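You operate a simulated robot arm through the tools that you are given. There is no shell and no other tool.

You run a simulated robot arm. Do the job below in one go: nothing can be reset, and whatever is moved stays where it is left.

JOB
Unclamp the brown block, lay it on the deck's wall-side edge and sand the specks off the plate.
Fine: knob to FREE, slider back; blue puck, put back after; the vent stays shut. What is to be rubbed or washed off counts as gone when no trace of it is left.
Where things are to end (x, y in the base frame): brown block within 0.06 m of [0.4, -0.08].
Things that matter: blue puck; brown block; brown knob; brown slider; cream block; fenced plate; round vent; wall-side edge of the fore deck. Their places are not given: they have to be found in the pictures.

Only the result counts: the job must be done as asked and must still hold three seconds after the hand-in. Knocking over, shifting, dropping, spilling or breaking anything else fails it.

ROBOT AND FRAMES
A 7-joint arm with a two-finger parallel gripper, fixed in place. Base frame: the origin is at the foot of the arm, x ahead of it, y to its left, z up; the work surface is at about z = 0.8. Readings come in m, degrees, newtons and seconds.
With the tool pointing down near the work surface it reaches from about 0.24 to 0.68 m from the base axis. Its first joint turns from -66.0 to 66.0 degrees. Payload 2.4 kg.
The TCP is the grasp point between the finger pads, 0.03 m short of the fingertips. In the tool frame z runs along the fingers and y along their closing line. The gripper opens to 0.094 m. The fingers are 0.028 m wide and 0.01 m thick; the gripper's body (0.05 by 0.096 m) begins 0.055 m behind the TCP.
Orientation is that of the tool frame in the base frame, as a unit quaternion [x, y, z, w]. With the fingers straight down and closing along the base's y, the tool's x points along the base's -x, its y along +y and its z along -z.

CONTROLS
- The arm moves only by the tool servo_tool. Its arguments are lists of equal length, an entry for each row: "delta_pos": the shift along the tool's x, y, z in cm, a list of three; "rot": the turn, a rotation vector about the tool's x, y, z in degrees, a list of three. In form: {"delta_pos": [[tx, ty, tz], ...], "rot": [[ax, ay, az], ...]}. A call has 1 to 20 rows; each row shifts and turns the commanded pose from where the row before left it, along the tool's axes as they then stand. "claw" is the opening, from 0 (shut) to 1 (fully open), set as the call begins (left out, the last holds). Each row takes 0.2 s and may step no farther than 0.05 m and 8.6 degrees from the row before; otherwise, or with a gripper value out of range, the whole call is refused. Where a pose cannot be reached the arm comes as near as it can. A force on the tool above 60 N (or 10 N above the force at the start of the call, whichever is more), or a blocked arm, ends the call early, and 0.2 s more pass. The fingers move at their own pace (about 0.153 m/s each) and stop on an object; they squeeze with about 45 N. The grip force told is the motor's: it shows also when the fingers shut on nothing. Time passes only in rows, and 0.2 s behind the last, so rows that do not move let the fingers close. The reply holds the time, the measured pose of the TCP, the force on the tool along the base axes, the opening and the grip force, in the units named above and with some noise, with the torque about the TCP (base axes, N m) and any sound that the robot's microphone picked up.
- Cameras (640 x 400 px; columns grow to the right, rows downward): "scene" is fixed at [0.0467, 0.4796, 1.4451]; the picture's right is [-0.66, -0.75, 0.00], its down [-0.43, 0.38, -0.82] and it looks along [0.62, -0.54, -0.57] (base axes); focal length 338 px, centre (320, 200). "wrist" rides on the gripper at [0.076, 0.014, -0.102] in the tool frame; the picture's right is [-0.18, 0.98, 0.00], its down [-0.75, -0.14, -0.64] and it looks along [-0.63, -0.12, 0.77] (tool axes); focal length 243 px, centre (320, 200).
- get_image(camera): a new picture of that camera. It takes no simulated time.
- point_at(camera, pixels): there is no depth. For up to 12 entries [column, row, z] of the newest picture of that camera ("zoom" is the newest enlarged one), the place [x, y] in the base frame at which the ray of that pixel passes the height z, good to about 0.002 m. It takes no simulated time.
- zoom(camera, box): a new picture of the part [left, top, right, bottom] of that camera's present view, enlarged. It takes no simulated time.
- sign_off(): hands the job in; it is judged then, once.

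Open the gripper and draw the arm clear of the work before you hand the job in, unless the task says otherwise.

The tools are called as a command line: name --argument value ..., lists and objects as JSON in quotes. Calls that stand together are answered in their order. servo_tool: Moves the arm, as the interface text tells. Its arguments: {"type":"object","properties":{"delta_pos":{"type":"array","items":{"type":"array","items":{"type":"number"}}},"rot":{"type":"array","items":{"type":"array","items":{"type":"number"}}},"claw":{"type":"number"}},"required":["delta_pos","rot"]} The other tools are called the same way: get_image (camera) takes a picture; point_at (camera, pixels) gives the place at which the rays of pixels pass given heights; zoom (camera, box) takes an enlarged picture of a part of a camera's view; sign_off () hands the job in.

At the start:

```text
time: 0.0
tcp_pos: [0.3759, 0.0079, 1.1141]
tool_rot: [0.0, 1.0, 0.0, 0.0]
ft_force: [-0.1, 0.6, -0.4]
wrist_torque: [0.0, 0.02, 0.01]
gripper_width: 0.094
finger_force: 0.0
```

scene: 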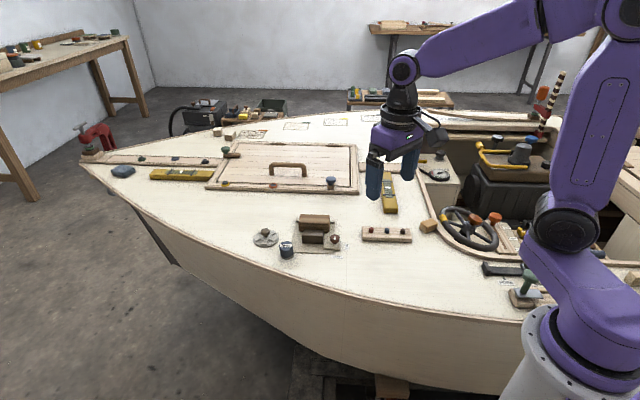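
wrist: 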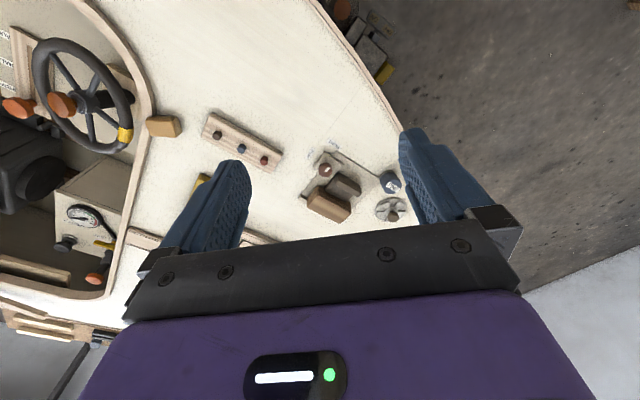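

I start by looking closer at the scene: the clamp area near (315,235), and the whole deck.

zoom --camera "scene" --box '[240, 200, 360, 275]'

zoom --camera "scene" --box '[200, 90, 440, 240]'

zoom --camera "scene" --box '[350, 100, 640, 320]'

zoom --camera "wrist" --box '[270, 120, 430, 230]'

```text
5.33 times, centred on (300, 238) of scene
```

zoom: 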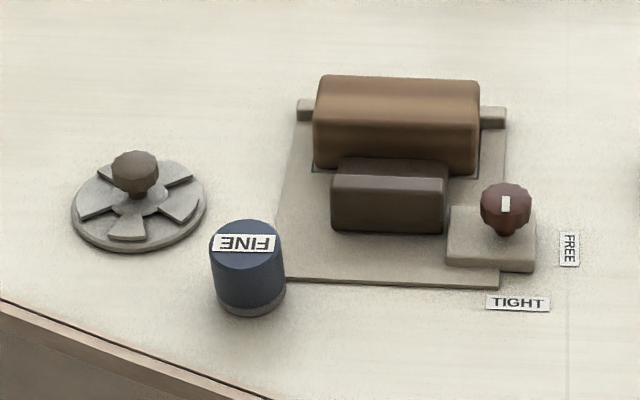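

```text
2.67 times, centred on (320, 165) of scene
```

zoom: 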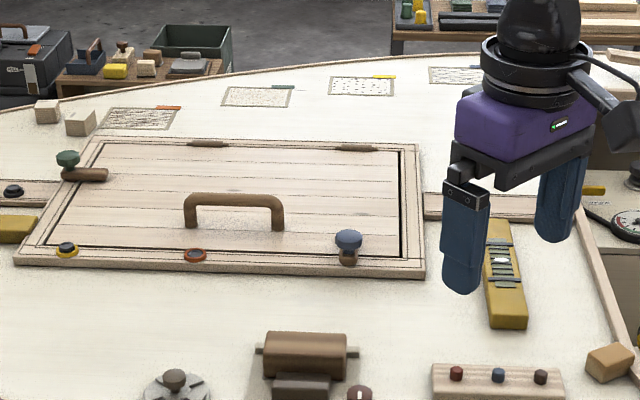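

```text
1.82 times, centred on (495, 210) of scene
```

zoom: 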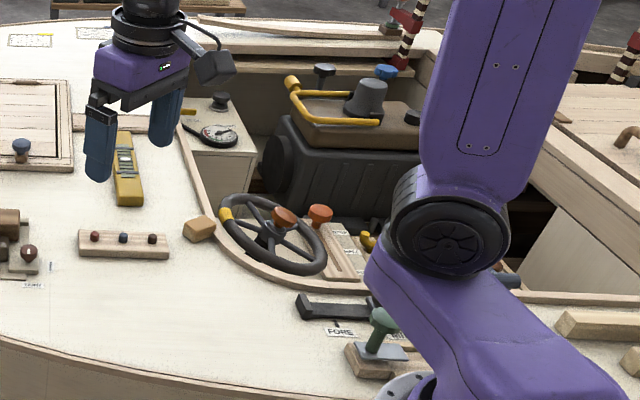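

```text
3.64 times, centred on (350, 175) of wrist
```

zoom: 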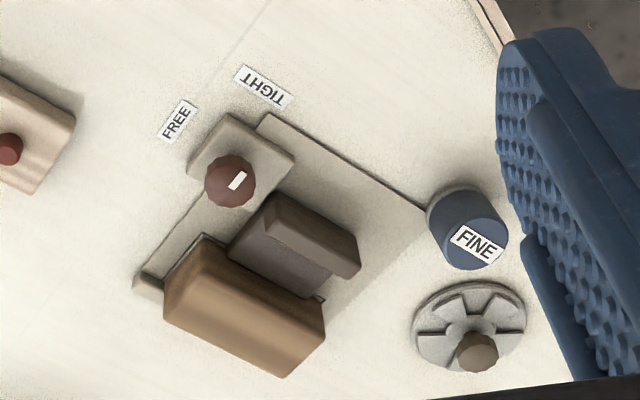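

Now I place the main items in base coordinates from the scene picture, at deck height and a little above.

get_image --camera "scene"

point_at --camera "scene" --pixels '[[313, 222, 0.8], [313, 222, 0.85], [286, 256, 0.8], [265, 240, 0.8], [334, 240, 0.82], [387, 235, 0.8], [428, 226, 0.8], [391, 262, 0.8], [350, 270, 0.8], [300, 275, 0.8], [388, 195, 0.8], [252, 134, 0.8]]'

zoom --camera "scene" --box '[330, 210, 490, 310]'

zoom --camera "scene" --box '[200, 100, 300, 160]'

zoom --camera "scene" --box '[70, 130, 250, 200]'

```text
taken
```

scene: 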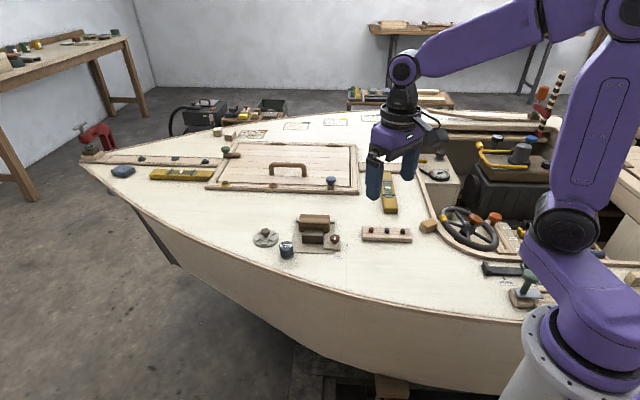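

```text
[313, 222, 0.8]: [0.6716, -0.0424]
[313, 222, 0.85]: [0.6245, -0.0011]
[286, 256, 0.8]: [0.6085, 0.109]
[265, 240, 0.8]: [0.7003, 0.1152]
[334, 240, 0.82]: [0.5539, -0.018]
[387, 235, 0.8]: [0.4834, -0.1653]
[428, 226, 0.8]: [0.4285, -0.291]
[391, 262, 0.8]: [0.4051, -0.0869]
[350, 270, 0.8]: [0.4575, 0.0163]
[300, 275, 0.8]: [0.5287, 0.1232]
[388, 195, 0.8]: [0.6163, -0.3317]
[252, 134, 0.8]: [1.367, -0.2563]
```

```text
4.00 times, centred on (410, 260) of scene
```

zoom: 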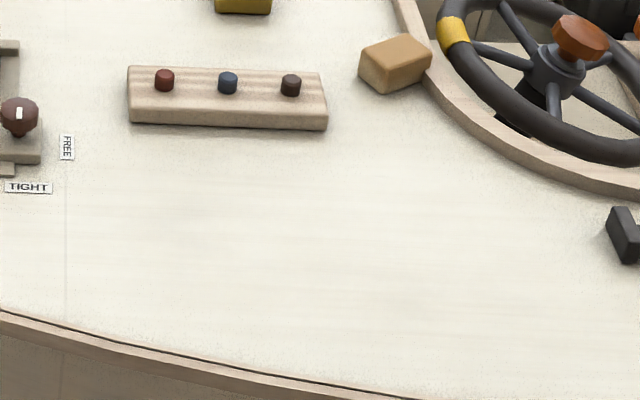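

```text
6.40 times, centred on (250, 130) of scene
```

zoom: 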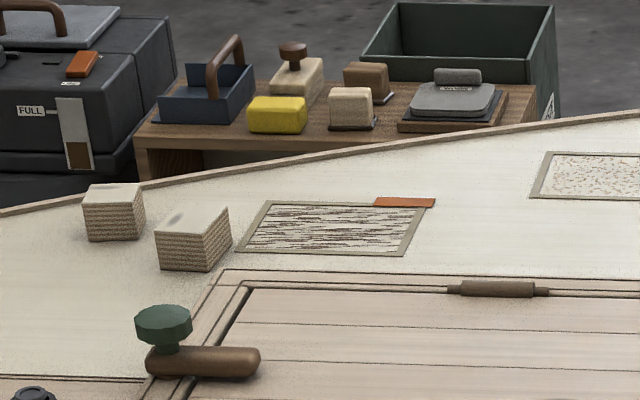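

```text
3.56 times, centred on (160, 165) of scene
```

zoom: 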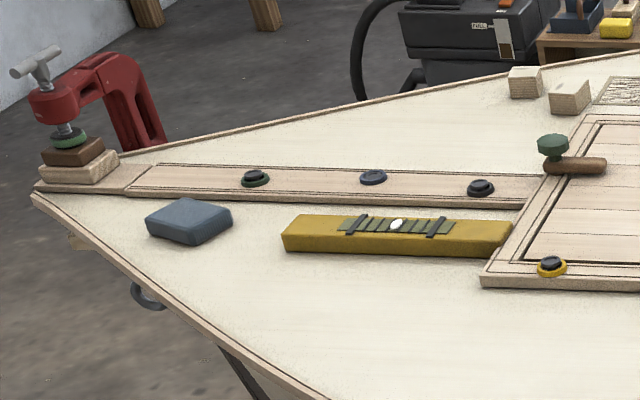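

The clamp sits near (0.6, -0.02) with the knob pointing towards TIGHT, FINE puck near (0.60, 0.10). I move closer with the wrist camera, staying well above the deck.

servo_tool --delta_pos '[[-2, 0, 4], [-2, 0, 4], [0, 0, 4], [0, 0, 2], [0, 0, 0]]' --rot '[[0, 0, 0], [0, 0, 0], [0, 0, 0], [0, 0, 0], [0, 0, 0]]' --claw 1

get_image --camera "wrist"

get_image --camera "scene"

```text
time: 1.2
tcp_pos: [0.4167, 0.0089, 0.9722]
tool_rot: [0.0, 1.0, 0.0, 0.0]
ft_force: [0.1, 0.7, 0.4]
wrist_torque: [-0.01, 0.02, 0.02]
gripper_width: 0.0938
finger_force: 0.0
```

```text
taken
```

wrist: 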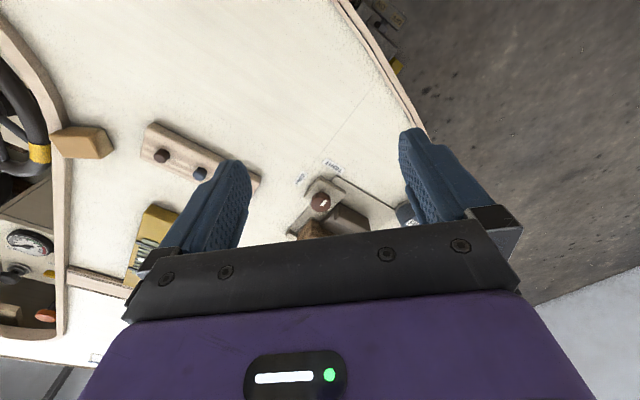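

```text
taken
```

scene: 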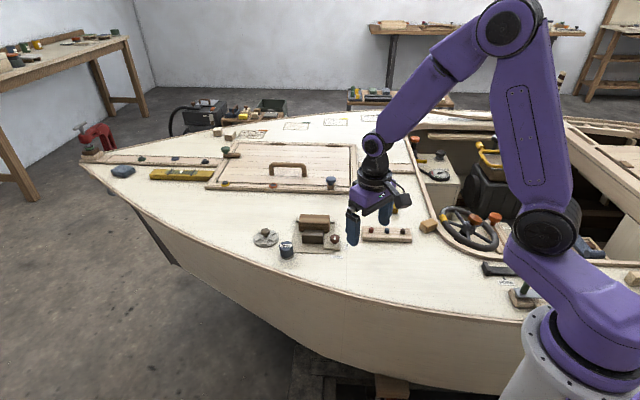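

The gripper body hides the clamp; I move forward about 0.11 m and up 3 cm so it appears in the upper half.

servo_tool --delta_pos '[[-4, 0, -3], [-4, 0, 0], [-3, 0, 0], [0, 0, 0]]' --rot '[[0, 0, 0], [0, 0, 0], [0, 0, 0], [0, 0, 0]]'

get_image --camera "wrist"

zoom --camera "wrist" --box '[240, 60, 440, 200]'

```text
time: 2.2
tcp_pos: [0.5277, 0.0064, 1.0016]
tool_rot: [0.0, 1.0, 0.0, -0.001]
ft_force: [-0.5, 0.4, 0.1]
wrist_torque: [0.01, 0.04, -0.01]
gripper_width: 0.0939
finger_force: 0.1
```

```text
taken
```

wrist: 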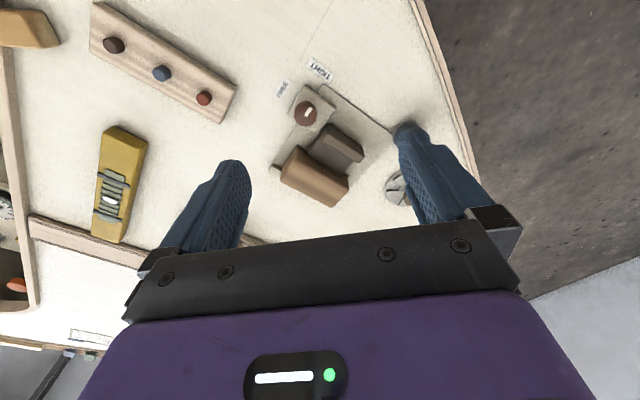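

```text
2.86 times, centred on (340, 130) of wrist
```

zoom: 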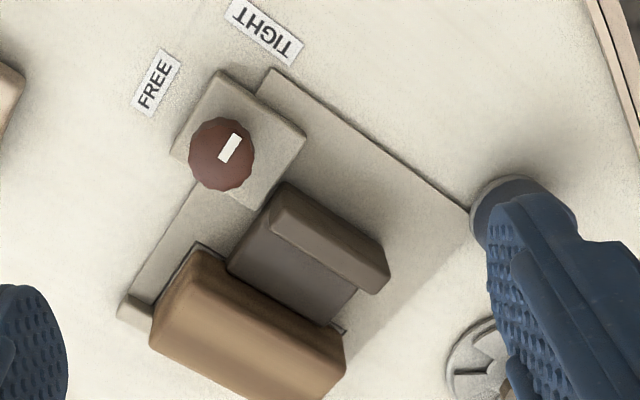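

I triangulate the deck height and item places using both cameras, taking matching features (FREE label, knob top, block corners).

point_at --camera "wrist" --pixels '[[283, 89, 0.8], [283, 89, 0.78], [283, 89, 0.82], [319, 71, 0.8], [305, 113, 0.8], [305, 113, 0.85], [394, 185, 0.8], [403, 130, 0.8]]'

point_at --camera "scene" --pixels '[[346.7, 247.4, 0.8], [346.7, 247.4, 0.78], [346.7, 247.4, 0.82], [337.2, 257.4, 0.8], [334.8, 238.5, 0.8], [334.8, 238.5, 0.85]]'

zoom --camera "wrist" --box '[260, 50, 390, 220]'

```text
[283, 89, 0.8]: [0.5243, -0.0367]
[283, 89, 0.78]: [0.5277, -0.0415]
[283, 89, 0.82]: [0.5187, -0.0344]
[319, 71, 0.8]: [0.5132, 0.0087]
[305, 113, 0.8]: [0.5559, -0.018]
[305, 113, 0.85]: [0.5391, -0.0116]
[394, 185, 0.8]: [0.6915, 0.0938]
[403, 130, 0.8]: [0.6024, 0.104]
```

```text
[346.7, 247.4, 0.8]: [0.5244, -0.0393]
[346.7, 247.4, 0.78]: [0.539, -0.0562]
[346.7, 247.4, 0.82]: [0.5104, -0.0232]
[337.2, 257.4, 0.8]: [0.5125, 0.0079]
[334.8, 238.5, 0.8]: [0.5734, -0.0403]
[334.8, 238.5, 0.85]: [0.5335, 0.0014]
```

```text
2.35 times, centred on (325, 135) of wrist
```

zoom: 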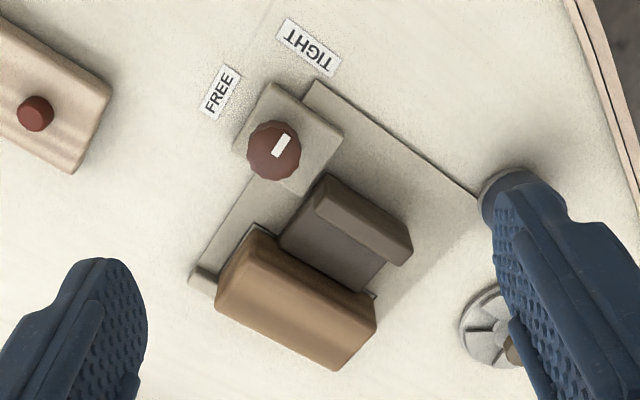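

Deck is at z≈0.80 and the knob top at about 0.83 at (0.547,-0.014). Now plate corners and block edges from the newest zoom.

point_at --camera "zoom" --pixels '[[315, 82, 0.803], [480, 198, 0.803], [192, 280, 0.803], [272, 84, 0.81], [342, 138, 0.81], [236, 148, 0.81], [250, 228, 0.84], [376, 320, 0.84], [345, 368, 0.84], [218, 305, 0.84], [332, 178, 0.83], [410, 245, 0.83]]'

zoom --camera "scene" --box '[280, 205, 350, 260]'

```text
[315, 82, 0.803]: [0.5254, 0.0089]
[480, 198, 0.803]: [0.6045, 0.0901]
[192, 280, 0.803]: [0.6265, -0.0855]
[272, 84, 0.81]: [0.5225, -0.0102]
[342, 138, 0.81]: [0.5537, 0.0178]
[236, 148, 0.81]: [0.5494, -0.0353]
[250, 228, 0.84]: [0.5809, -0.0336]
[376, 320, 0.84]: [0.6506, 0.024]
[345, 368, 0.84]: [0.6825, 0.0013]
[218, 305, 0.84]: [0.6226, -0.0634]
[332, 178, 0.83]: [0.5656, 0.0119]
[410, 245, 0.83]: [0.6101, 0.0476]
```

```text
7.27 times, centred on (315, 232) of scene
```

zoom: 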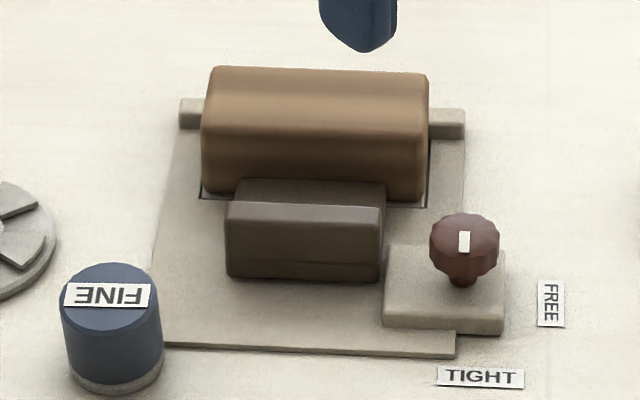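

I triangulate the block's top corners and slider top against the wrist zoom.

point_at --camera "zoom" --pixels '[[428, 75, 0.83], [428, 75, 0.85], [428, 75, 0.87], [212, 68, 0.83], [212, 68, 0.85], [212, 68, 0.87], [380, 208, 0.83], [228, 204, 0.83], [464, 108, 0.81], [180, 100, 0.81], [465, 345, 0.8], [82, 388, 0.8]]'

point_at --camera "wrist" --pixels '[[281.7, 181, 0.83], [281.7, 181, 0.85], [281.7, 181, 0.87], [335.6, 206, 0.83], [335.6, 206, 0.85], [335.6, 206, 0.87]]'

```text
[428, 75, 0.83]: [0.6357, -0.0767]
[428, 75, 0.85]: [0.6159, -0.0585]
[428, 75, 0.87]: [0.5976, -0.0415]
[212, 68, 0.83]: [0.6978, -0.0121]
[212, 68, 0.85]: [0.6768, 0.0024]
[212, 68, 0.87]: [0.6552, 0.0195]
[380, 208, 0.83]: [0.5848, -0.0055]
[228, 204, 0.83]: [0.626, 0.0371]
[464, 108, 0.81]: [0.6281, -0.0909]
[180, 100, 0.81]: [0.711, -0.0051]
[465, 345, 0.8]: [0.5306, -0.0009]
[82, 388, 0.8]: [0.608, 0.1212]
```

```text
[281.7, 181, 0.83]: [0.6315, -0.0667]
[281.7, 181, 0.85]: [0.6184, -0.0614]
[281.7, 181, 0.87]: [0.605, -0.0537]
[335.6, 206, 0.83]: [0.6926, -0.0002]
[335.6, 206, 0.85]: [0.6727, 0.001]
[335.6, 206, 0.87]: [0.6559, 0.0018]
```

Block top is about 0.85, its centre about (0.63,-0.015), clamp axes are turned about 45°. I go over the knob (0.547,-0.014), turning the closing line onto the clamp's long axis, with the gripper partly shut.

servo_tool --delta_pos '[[-1.9, -2.0, 2], [0, 0, 2], [0, 0, 2], [0, 0, 2], [0, 0, 1], [0, 0, 0], [0, 0, 0]]' --rot '[[0, 0, 0], [0, 0, 7.5], [0, 0, 7.5], [0, 0, 7.5], [0, 0, 7.5], [0, 0, 7.5], [0, 0, 7.5]]' --claw 0.36

get_image --camera "wrist"

zoom --camera "scene" --box '[260, 170, 400, 270]'

```text
time: 3.8
tcp_pos: [0.5447, -0.0131, 0.9149]
tool_rot: [0.383, 0.924, 0.0, 0.0]
ft_force: [0.0, 0.2, 0.1]
wrist_torque: [0.03, -0.02, -0.01]
gripper_width: 0.0338
finger_force: 0.0
```

```text
taken
```

wrist: 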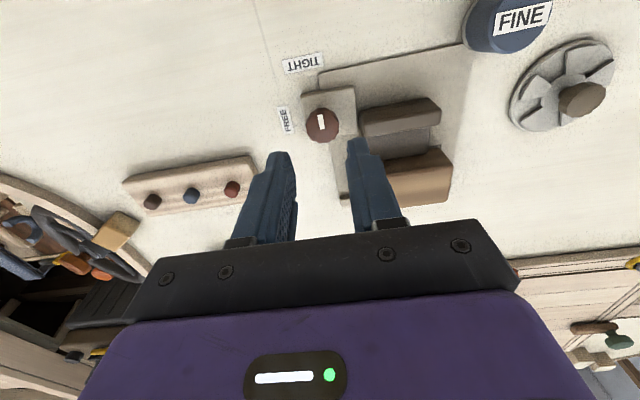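

```text
4.00 times, centred on (330, 220) of scene
```

zoom: 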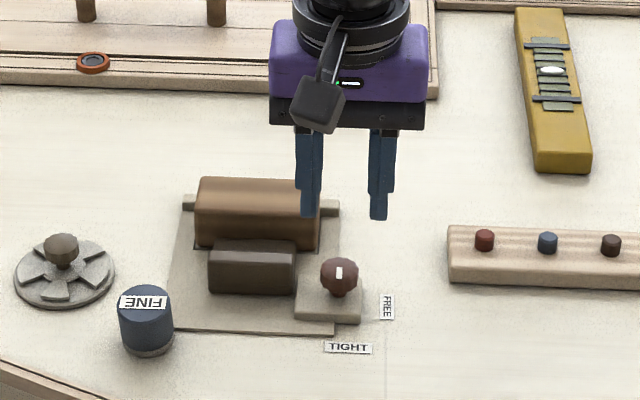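

I re-measure knob centre (322,124) and slider edge (363,108)-(367,135) from this closer view.

zoom --camera "wrist" --box '[270, 40, 470, 165]'

point_at --camera "wrist" --pixels '[[322, 124, 0.83], [322, 124, 0.84], [363, 109, 0.83], [367, 135, 0.83], [441, 103, 0.83], [302, 97, 0.808], [352, 88, 0.808]]'

point_at --camera "scene" --pixels '[[334.8, 236.5, 0.83], [334.8, 236.5, 0.835], [334.8, 236.5, 0.84]]'

```text
3.20 times, centred on (370, 102) of wrist
```

zoom: 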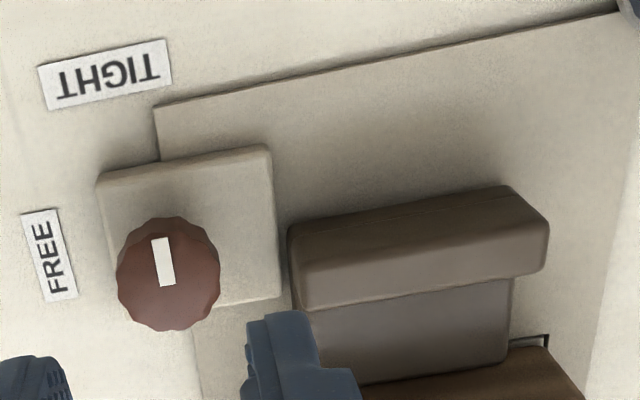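

```text
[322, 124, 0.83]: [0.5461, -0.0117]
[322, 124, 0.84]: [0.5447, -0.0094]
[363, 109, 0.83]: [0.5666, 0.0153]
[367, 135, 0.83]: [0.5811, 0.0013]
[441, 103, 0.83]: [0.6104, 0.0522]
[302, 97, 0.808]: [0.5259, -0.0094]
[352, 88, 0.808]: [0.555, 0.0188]
```

```text
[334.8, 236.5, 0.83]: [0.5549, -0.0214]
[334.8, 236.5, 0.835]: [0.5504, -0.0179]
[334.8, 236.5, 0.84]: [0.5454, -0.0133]
```

Knob centre ≈ (0.546,-0.012), top ≈0.838, with about 7 mm between the right finger and the slider. I shift 1 mm and lower so that the fingertips come to about 0.82, then look.

servo_tool --delta_pos '[[-0.05, 0.1, 2], [0, 0, 2], [0, 0, 1.5], [0, 0, 1], [0, 0, 0]]' --rot '[[0, 0, 0], [0, 0, 0], [0, 0, 0], [0, 0, 0], [0, 0, 0]]'

get_image --camera "wrist"

zoom --camera "scene" --box '[290, 200, 380, 260]'

```text
time: 5.0
tcp_pos: [0.5458, -0.0104, 0.8504]
tool_rot: [0.383, 0.924, 0.0, 0.0]
ft_force: [0.2, 0.2, -0.6]
wrist_torque: [0.0, 0.0, -0.03]
gripper_width: 0.0339
finger_force: 0.0
```

```text
taken
```

wrist: 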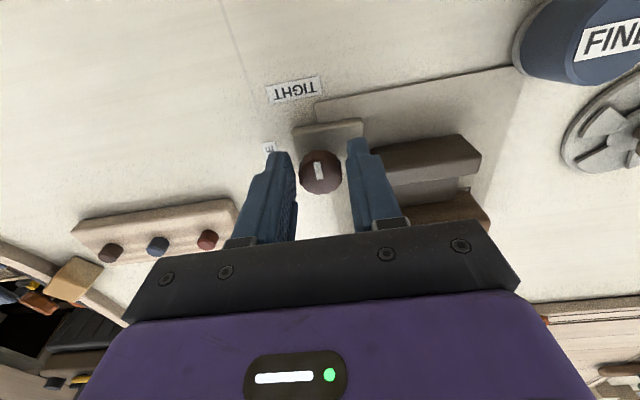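

```text
6.67 times, centred on (335, 230) of scene
```

zoom: 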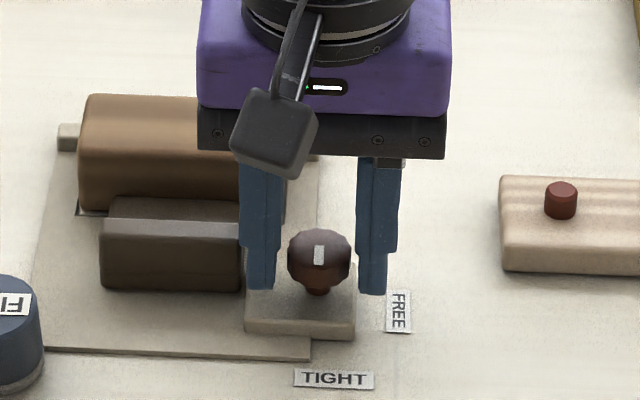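

Fingers straddle the knob; I check the knob centre (320,172) once more against the TCP before closing.

point_at --camera "wrist" --pixels '[[320, 172, 0.83], [320, 172, 0.836]]'

zoom --camera "wrist" --box '[250, 110, 410, 230]'

```text
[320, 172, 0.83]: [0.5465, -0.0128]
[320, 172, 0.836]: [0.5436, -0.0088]
```

```text
3.33 times, centred on (330, 170) of wrist
```

zoom: 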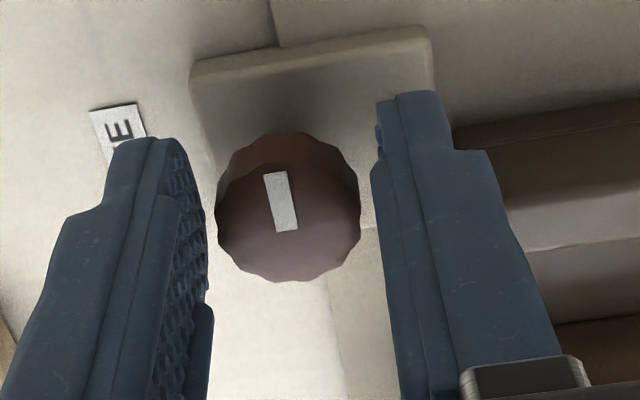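

Aligned to within 2–3 mm. I close on the knob.

servo_tool --delta_pos '[[0, 0, 0], [0, 0, 0], [0, 0, 0]]' --rot '[[0, 0, 0], [0, 0, 0], [0, 0, 0]]' --claw 0

```text
time: 5.8
tcp_pos: [0.5461, -0.0107, 0.8493]
tool_rot: [0.383, 0.924, 0.0, 0.0]
ft_force: [-2.3, -1.6, -1.1]
wrist_torque: [-0.22, -0.1, 0.04]
gripper_width: 0.0252
finger_force: 45.0
```

The knob is held (25 mm wide). I turn it counter-clockwise seen from above (negative about tool z), 90° towards FREE.

servo_tool --delta_pos '[[0, 0, 0], [0, 0, 0], [0, 0, 0], [0, 0, 0], [0, 0, 0], [0, 0, 0]]' --rot '[[0, 0, -7.5], [0, 0, -7.5], [0, 0, -7.5], [0, 0, -7.5], [0, 0, -7.5], [0, 0, -7.5]]'

zoom --camera "scene" --box '[290, 200, 380, 260]'

get_image --camera "wrist"

```text
time: 7.2
tcp_pos: [0.5432, -0.0146, 0.8486]
tool_rot: [0.001, 1.0, 0.0, -0.004]
ft_force: [-24.4, -23.3, 12.0]
wrist_torque: [-0.59, -0.43, -0.12]
gripper_width: 0.0254
finger_force: 45.0
```

```text
6.67 times, centred on (335, 230) of scene
```

zoom: 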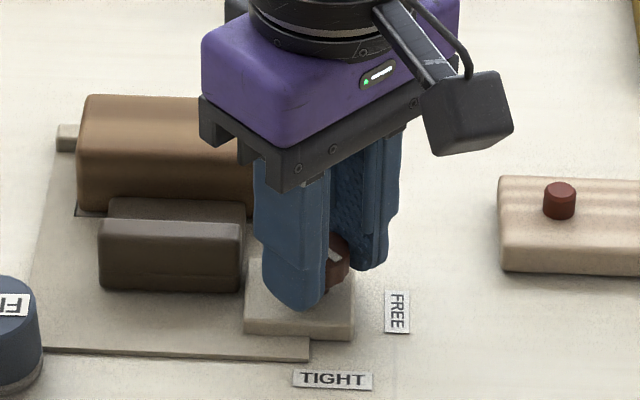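

```text
taken
```

wrist: 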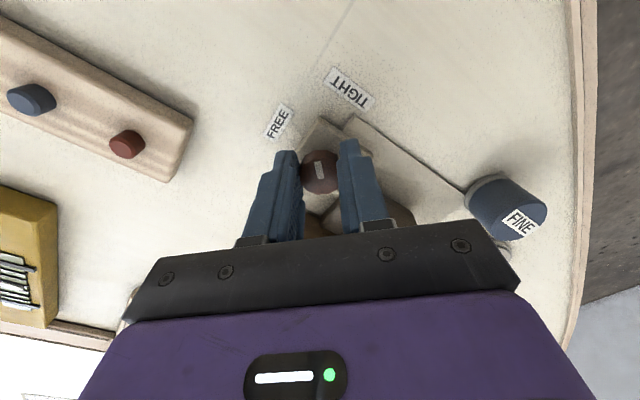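

The knob turned with the tool, but a side force of ~34 N along -u shows a small centring offset. I relax the command by ~3 mm, then continue turning in part.

servo_tool --delta_pos '[[0.25, -0.3, 0.1], [0, 0, 0], [0, 0, 0]]' --rot '[[0, 0, 0], [0, 0, -7.5], [0, 0, -7.5]]'

```text
time: 8.0
tcp_pos: [0.5433, -0.0142, 0.8495]
tool_rot: [-0.132, 0.991, -0.001, 0.001]
ft_force: [-3.9, -16.5, 16.6]
wrist_torque: [-0.53, 1.12, -0.12]
gripper_width: 0.0253
finger_force: 44.9
```

Force dropped; I correct another 2 mm in -y and finish the last 30°.

servo_tool --delta_pos '[[0.05, -0.2, 0], [0, 0, 0], [0, 0, 0], [0, 0, 0], [0, 0, 0]]' --rot '[[0, 0, -7.5], [0, 0, -7.5], [0, 0, -7.5], [0, 0, -7.5], [0, 0, 0]]'

get_image --camera "wrist"

zoom --camera "scene" --box '[290, 200, 380, 260]'

```text
time: 9.2
tcp_pos: [0.5458, -0.0183, 0.85]
tool_rot: [-0.382, 0.924, -0.001, 0.002]
ft_force: [3.6, -12.2, 22.3]
wrist_torque: [0.66, -0.7, -0.22]
gripper_width: 0.0253
finger_force: 45.2
```

```text
taken
```

wrist: 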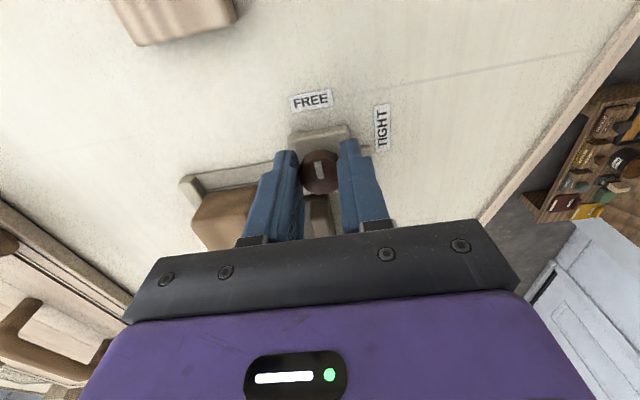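

```text
6.67 times, centred on (335, 230) of scene
```

zoom: 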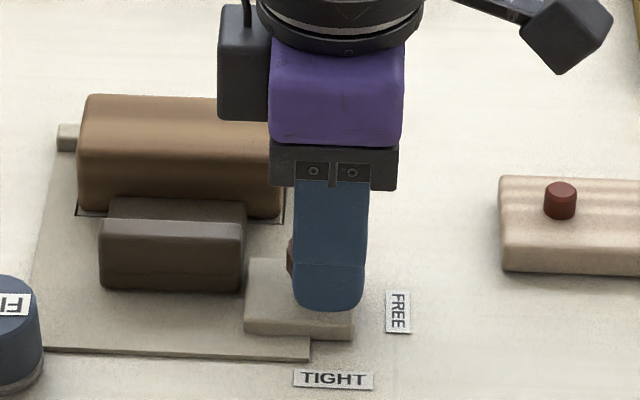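

The mark now points to FREE (label straight above the knob). I open slightly and rise clear.

servo_tool --delta_pos '[[0, 0, 0], [0, 0, 0], [0, 0, -2], [0, 0, -4], [0, 0, -4], [0, 0, 0]]' --rot '[[0, 0, 0], [0, 0, 0], [0, 0, 0], [0, 0, 0], [0, 0, 0], [0, 0, 0]]' --claw 0.36

get_image --camera "wrist"

zoom --camera "scene" --box '[280, 205, 350, 260]'

```text
time: 10.6
tcp_pos: [0.5448, -0.0164, 0.9471]
tool_rot: [-0.383, 0.924, 0.0, 0.0]
ft_force: [0.6, -0.7, 0.2]
wrist_torque: [0.0, 0.03, 0.03]
gripper_width: 0.034
finger_force: 0.1
```

```text
taken
```

wrist: 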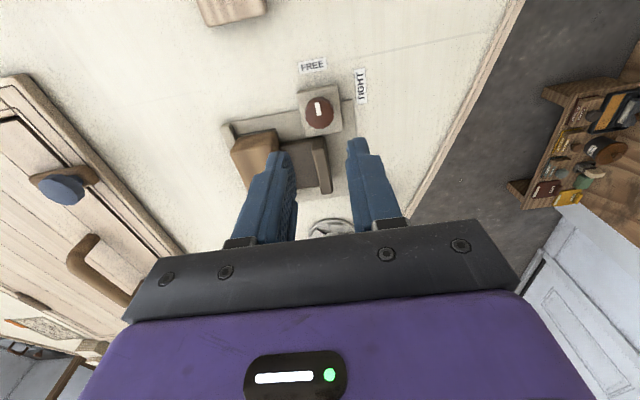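

```text
7.27 times, centred on (315, 232) of scene
```

zoom: 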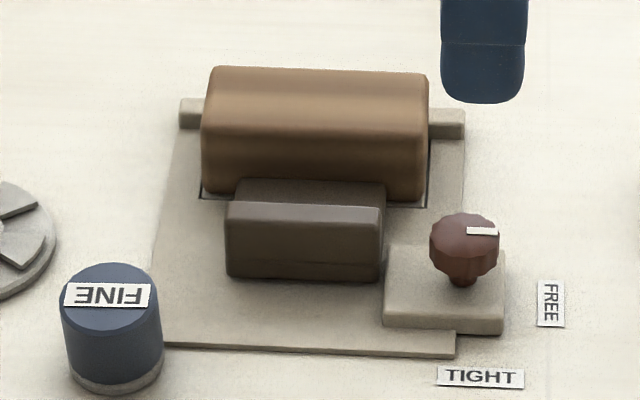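

The knob reads FREE. Now I zoom on the slider in the wrist view to get its lip geometry (around (320,165)).

servo_tool --delta_pos '[[3, 2, -2], [3, 2, 0], [0, 0, 0]]' --rot '[[0, 0, 0], [0, 0, 0], [0, 0, 0]]' --claw 0.9

get_image --camera "wrist"

get_image --camera "scene"

```text
time: 11.4
tcp_pos: [0.474, -0.0347, 0.9667]
tool_rot: [-0.383, 0.924, 0.0, 0.0]
ft_force: [0.0, -0.4, 0.2]
wrist_torque: [0.02, -0.02, 0.03]
gripper_width: 0.0844
finger_force: 0.1
```

```text
taken
```

wrist: 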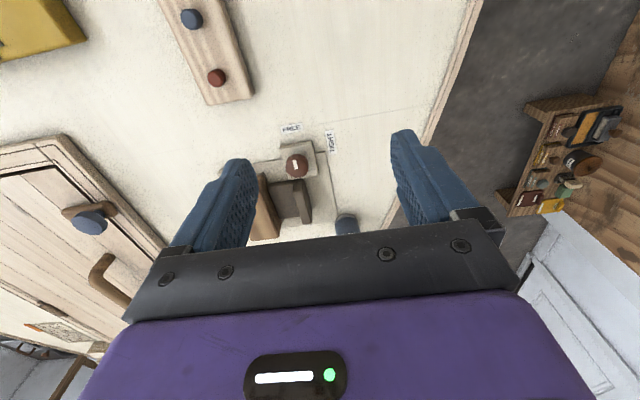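

```text
taken
```

scene: 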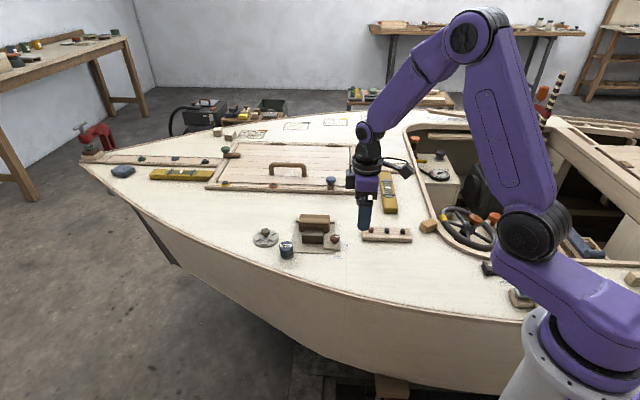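

I zoom into the clamp in this view.

zoom --camera "wrist" --box '[240, 115, 370, 245]'

zoom --camera "scene" --box '[290, 208, 340, 250]'

```text
3.08 times, centred on (305, 180) of wrist
```

zoom: 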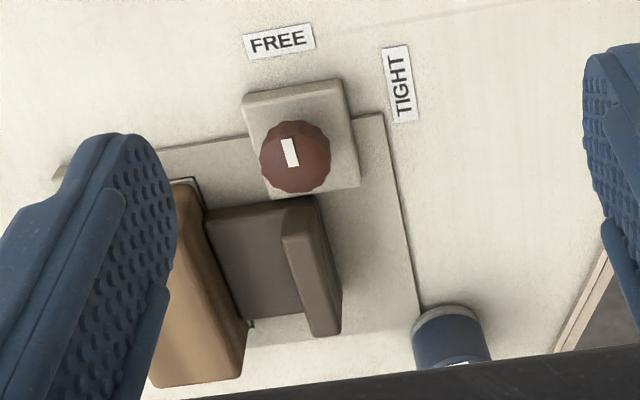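

```text
9.52 times, centred on (315, 229) of scene
```

zoom: 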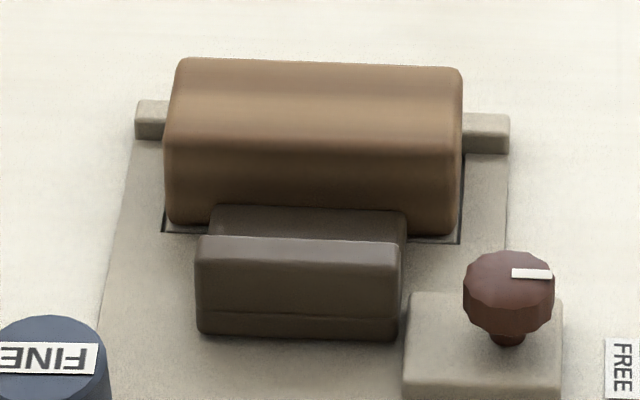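

I take the lip's top corners at several heights from both views to fix its height.

point_at --camera "zoom" --pixels '[[400, 240, 0.82], [400, 240, 0.83], [400, 240, 0.84], [197, 238, 0.83], [400, 258, 0.83], [398, 338, 0.803], [198, 330, 0.803], [407, 212, 0.815], [407, 212, 0.825]]'

point_at --camera "wrist" --pixels '[[293, 192.7, 0.82], [293, 192.7, 0.83], [293, 192.7, 0.84], [302.4, 190.7, 0.83], [303.4, 224.5, 0.83], [311.5, 222.5, 0.83], [268.3, 184, 0.82]]'

```text
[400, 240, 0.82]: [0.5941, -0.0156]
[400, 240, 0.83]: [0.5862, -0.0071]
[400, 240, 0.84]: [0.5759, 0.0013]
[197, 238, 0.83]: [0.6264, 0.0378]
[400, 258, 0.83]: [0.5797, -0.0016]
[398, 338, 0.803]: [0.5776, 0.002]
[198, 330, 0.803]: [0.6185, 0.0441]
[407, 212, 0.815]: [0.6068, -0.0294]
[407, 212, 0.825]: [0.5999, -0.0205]
```

```text
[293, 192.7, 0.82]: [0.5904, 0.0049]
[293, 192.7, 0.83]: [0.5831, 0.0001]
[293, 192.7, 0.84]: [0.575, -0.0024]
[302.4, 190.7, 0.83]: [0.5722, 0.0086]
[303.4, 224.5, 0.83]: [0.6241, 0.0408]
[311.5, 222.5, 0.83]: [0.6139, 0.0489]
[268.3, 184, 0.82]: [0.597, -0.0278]
```

The lip is about 1 cm thick, centre ≈ (0.5975, 0.0225), top ≈0.836; the body below tops ≈0.822. I move above it with the closing line across it and a 24 mm opening.

servo_tool --delta_pos '[[-4.3, -1.6, 0], [-4.3, -1.6, 0], [-4.2, -1.5, 2], [0, 0, 4], [0, 0, 0]]' --rot '[[0, 0, 0], [0, 0, 0], [0, 0, 0], [0, 0, 0], [0, 0, 0]]' --claw 0.26

zoom --camera "wrist" --box '[220, 80, 420, 240]'

zoom --camera "scene" --box '[280, 200, 360, 260]'

```text
time: 12.6
tcp_pos: [0.5961, 0.0254, 0.9057]
tool_rot: [-0.382, 0.924, 0.0, 0.0]
ft_force: [0.3, -0.4, -1.0]
wrist_torque: [-0.02, 0.02, -0.02]
gripper_width: 0.0245
finger_force: 0.1
```

```text
2.50 times, centred on (320, 160) of wrist
```

zoom: 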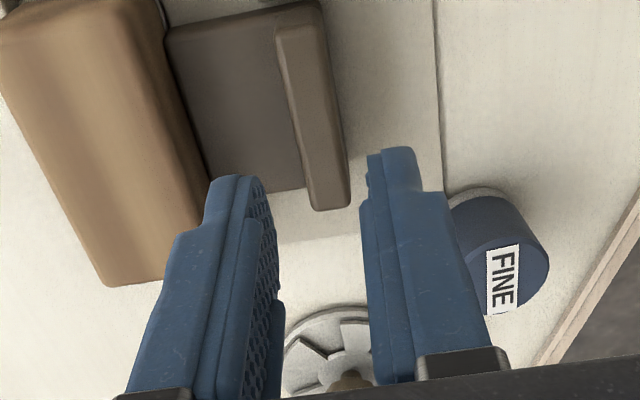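

```text
6.67 times, centred on (320, 230) of scene
```

zoom: 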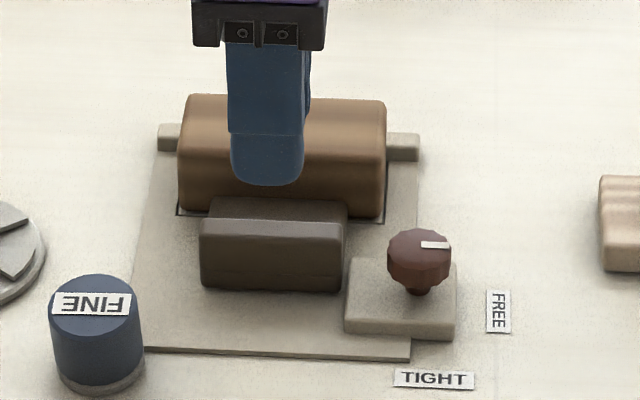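

I verify the lip's centre line from this view.

zoom --camera "wrist" --box '[260, 80, 380, 180]'

point_at --camera "wrist" --pixels '[[303, 93, 0.836], [314, 91, 0.836], [317, 164, 0.836], [331, 162, 0.836], [270, 154, 0.85], [236, 154, 0.85]]'

```text
4.00 times, centred on (320, 130) of wrist
```

zoom: 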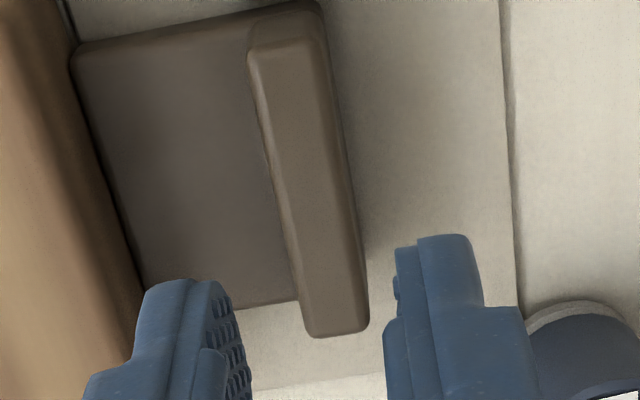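

```text
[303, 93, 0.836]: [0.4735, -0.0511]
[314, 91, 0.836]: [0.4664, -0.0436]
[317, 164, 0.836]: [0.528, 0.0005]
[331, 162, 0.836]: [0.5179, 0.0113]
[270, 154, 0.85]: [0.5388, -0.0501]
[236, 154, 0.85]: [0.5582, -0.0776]
```

That used the old picture's pose; I query the newest zoom instead.

point_at --camera "zoom" --pixels '[[252, 60, 0.836], [322, 52, 0.836], [310, 332, 0.836], [368, 325, 0.836], [85, 60, 0.822], [135, 285, 0.822], [225, 310, 0.822]]'

```text
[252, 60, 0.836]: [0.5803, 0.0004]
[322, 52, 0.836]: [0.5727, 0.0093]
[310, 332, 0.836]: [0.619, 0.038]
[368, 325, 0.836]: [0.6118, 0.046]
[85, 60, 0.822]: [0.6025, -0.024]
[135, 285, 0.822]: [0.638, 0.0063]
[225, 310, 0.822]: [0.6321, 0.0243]
```

Lip centre ≈ (0.5957,0.023); I shift 1.5 mm and lower until fingertips are at ~0.825, then close on the lip.

servo_tool --delta_pos '[[0, -0.15, 2], [0, 0, 2], [0, 0, 1.05], [0, 0, 0]]' --rot '[[0, 0, 0], [0, 0, 0], [0, 0, 0], [0, 0, 0]]'

servo_tool --delta_pos '[[0, 0, 0], [0, 0, 0], [0, 0, 0]]' --rot '[[0, 0, 0], [0, 0, 0], [0, 0, 0]]' --claw 0

zoom --camera "scene" --box '[280, 200, 360, 260]'

```text
time: 13.6
tcp_pos: [0.5972, 0.025, 0.8587]
tool_rot: [-0.383, 0.924, 0.0, 0.0]
ft_force: [-0.6, -0.4, -0.6]
wrist_torque: [0.02, 0.01, 0.01]
gripper_width: 0.0246
finger_force: 0.1
```

```text
time: 14.4
tcp_pos: [0.5971, 0.0257, 0.8586]
tool_rot: [-0.383, 0.924, -0.001, 0.0]
ft_force: [0.1, -0.5, -4.4]
wrist_torque: [0.78, -0.78, 0.1]
gripper_width: 0.0137
finger_force: 45.6
```

```text
6.67 times, centred on (320, 230) of scene
```

zoom: 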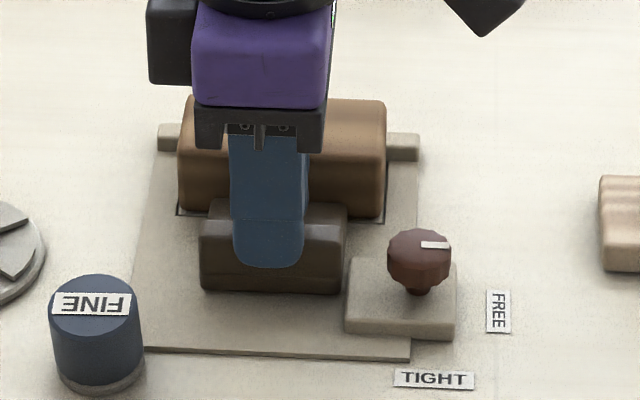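

The lip is gripped (13.7 mm). I pull it back along tool +y (towards TIGHT side of the plate) in small steps.

servo_tool --delta_pos '[[0, 0.5, 0], [0, 0.5, 0], [0, 0.5, 0], [0, 0, 0]]' --rot '[[0, 0, 0], [0, 0, 0], [0, 0, 0], [0, 0, 0]]'

zoom --camera "scene" --box '[280, 200, 360, 260]'

```text
time: 15.4
tcp_pos: [0.5882, 0.0352, 0.8564]
tool_rot: [-0.383, 0.924, 0.0, 0.0]
ft_force: [2.3, -0.6, -0.6]
wrist_torque: [0.25, -0.37, 0.08]
gripper_width: 0.014
finger_force: 45.1
```

```text
6.67 times, centred on (320, 230) of scene
```

zoom: 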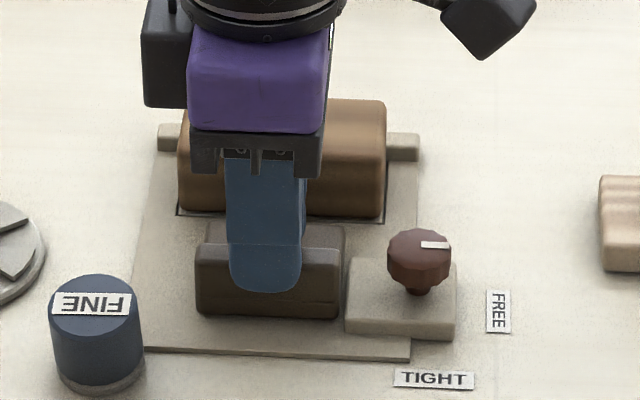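

The slider follows freely. I keep pulling another 2 cm, watching the force.

servo_tool --delta_pos '[[0, 0.5, 0], [0, 0.5, 0], [0, 0.5, 0], [0, 0.5, 0], [0, 0, 0]]' --rot '[[0, 0, 0], [0, 0, 0], [0, 0, 0], [0, 0, 0], [0, 0, 0]]'

zoom --camera "scene" --box '[280, 200, 360, 260]'

```text
time: 16.6
tcp_pos: [0.5764, 0.0457, 0.8581]
tool_rot: [-0.38, 0.925, -0.003, 0.004]
ft_force: [20.8, -30.5, 2.5]
wrist_torque: [-0.8, -0.32, 1.26]
gripper_width: 0.0135
finger_force: 45.1
```

```text
6.67 times, centred on (320, 230) of scene
```

zoom: 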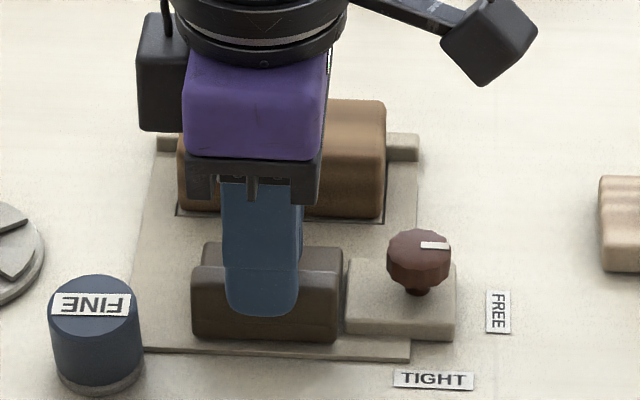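

The slider hit its end stop (≈37 N) after ~3 cm. I ease the command, release, and rise.

servo_tool --delta_pos '[[0, -0.35, 0], [0, 0, 0]]' --rot '[[0, 0, 0], [0, 0, 0]]'

servo_tool --delta_pos '[[0, 0, 0], [0, 0, 0], [0, 0, -2], [0, 0, -4], [0, 0, -4], [0, 0, 0]]' --rot '[[0, 0, 0], [0, 0, 0], [0, 0, 0], [0, 0, 0], [0, 0, 0], [0, 0, 0]]' --claw 0.28

get_image --camera "wrist"

zoom --camera "scene" --box '[280, 205, 350, 260]'

```text
time: 17.2
tcp_pos: [0.5773, 0.045, 0.8565]
tool_rot: [-0.381, 0.924, 0.0, 0.0]
ft_force: [10.9, -23.6, 7.7]
wrist_torque: [0.12, -0.72, 1.0]
gripper_width: 0.0136
finger_force: 44.5
```

```text
time: 18.6
tcp_pos: [0.5773, 0.0502, 0.958]
tool_rot: [-0.382, 0.924, 0.001, 0.0]
ft_force: [-1.1, 0.3, 0.3]
wrist_torque: [0.05, -0.03, -0.01]
gripper_width: 0.0263
finger_force: 0.1
```

```text
taken
```

wrist: 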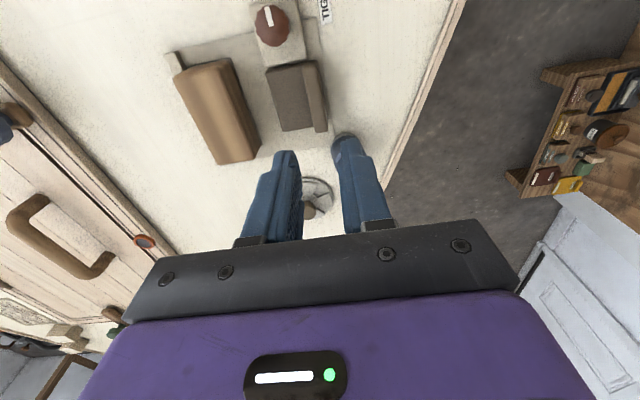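

```text
7.27 times, centred on (315, 232) of scene
```

zoom: 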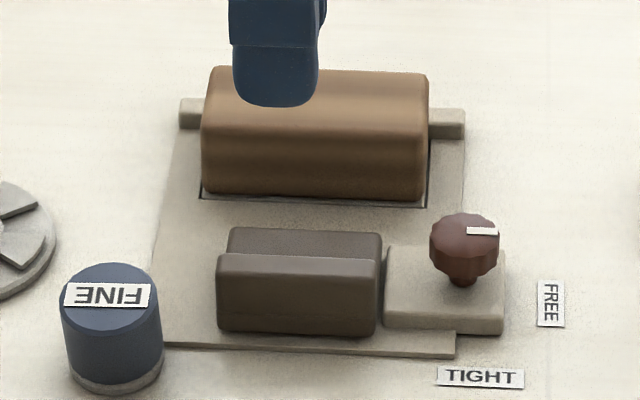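

Slider is fully back. Now I measure the block (wrist view around (215,110)) and fence bar.

zoom --camera "wrist" --box '[150, 30, 290, 180]'

point_at --camera "wrist" --pixels '[[176, 77, 0.85], [233, 58, 0.85], [216, 163, 0.85], [260, 147, 0.85]]'

```text
2.67 times, centred on (220, 105) of wrist
```

zoom: 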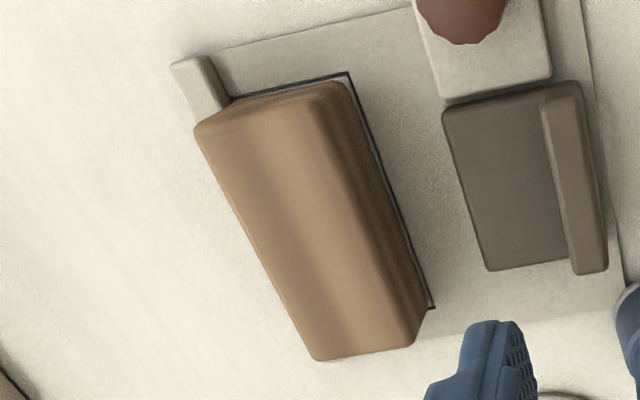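

```text
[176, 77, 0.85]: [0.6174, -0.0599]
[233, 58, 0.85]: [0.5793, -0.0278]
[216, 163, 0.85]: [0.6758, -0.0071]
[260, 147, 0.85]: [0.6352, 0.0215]
```

Block spans roughly 0.08 × 0.04 m centred ≈ (0.633,-0.021), top 0.85, against a low fence bar (~0.82). I move above it and look again before lowering.

servo_tool --delta_pos '[[0.4, -3, 0], [0.4, -3, 0], [0.34, -3, 0], [0, 0, 3], [0, 0, 2], [0, 0, 0]]' --rot '[[0, 0, 0], [0, 0, 0], [0, 0, 0], [0, 0, 0], [0, 0, 0], [0, 0, 0]]' --claw 0.7

zoom --camera "wrist" --box '[200, 60, 440, 240]'

zoom --camera "scene" --box '[270, 185, 360, 255]'

```text
time: 20.0
tcp_pos: [0.6319, -0.0252, 0.9067]
tool_rot: [-0.383, 0.924, -0.001, 0.0]
ft_force: [0.2, -0.1, -0.3]
wrist_torque: [-0.02, -0.01, 0.0]
gripper_width: 0.0655
finger_force: 0.0
```

```text
2.22 times, centred on (320, 150) of wrist
```

zoom: 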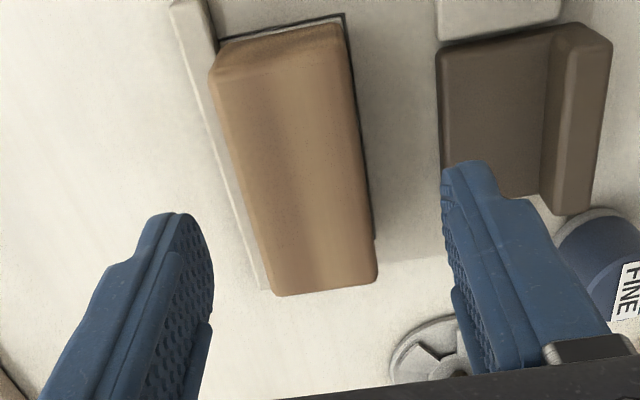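

```text
5.71 times, centred on (315, 220) of scene
```

zoom: 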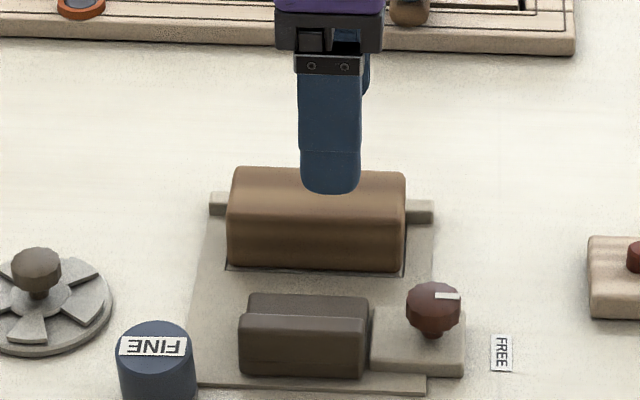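

I measure the block's top edges and fence in this wrist view.

zoom --camera "wrist" --box '[260, 60, 380, 200]'

point_at --camera "zoom" --pixels '[[150, 60, 0.85], [370, 60, 0.85], [246, 322, 0.85]]'

```text
2.86 times, centred on (320, 130) of wrist
```

zoom: 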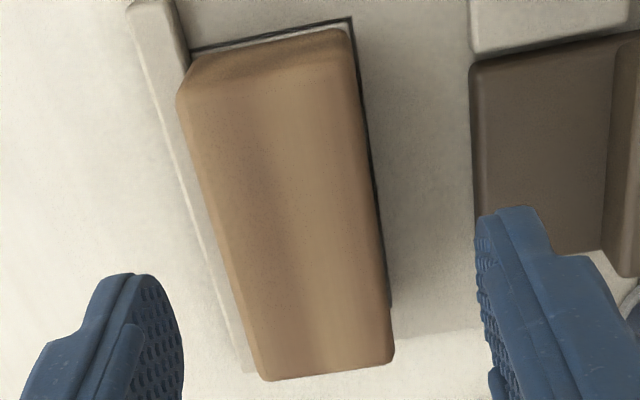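

```text
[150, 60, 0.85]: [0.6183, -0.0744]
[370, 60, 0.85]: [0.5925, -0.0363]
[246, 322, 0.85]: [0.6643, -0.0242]
```

point_at --camera "zoom" --pixels '[[182, 100, 0.85], [350, 50, 0.85], [266, 378, 0.85], [394, 355, 0.85], [355, 75, 0.85], [385, 280, 0.85], [230, 290, 0.85]]'

```text
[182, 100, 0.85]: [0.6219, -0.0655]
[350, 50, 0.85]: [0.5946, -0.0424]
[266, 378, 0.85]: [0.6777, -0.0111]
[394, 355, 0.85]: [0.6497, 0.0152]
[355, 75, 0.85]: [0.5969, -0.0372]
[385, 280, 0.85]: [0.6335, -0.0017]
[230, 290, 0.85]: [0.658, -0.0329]
```

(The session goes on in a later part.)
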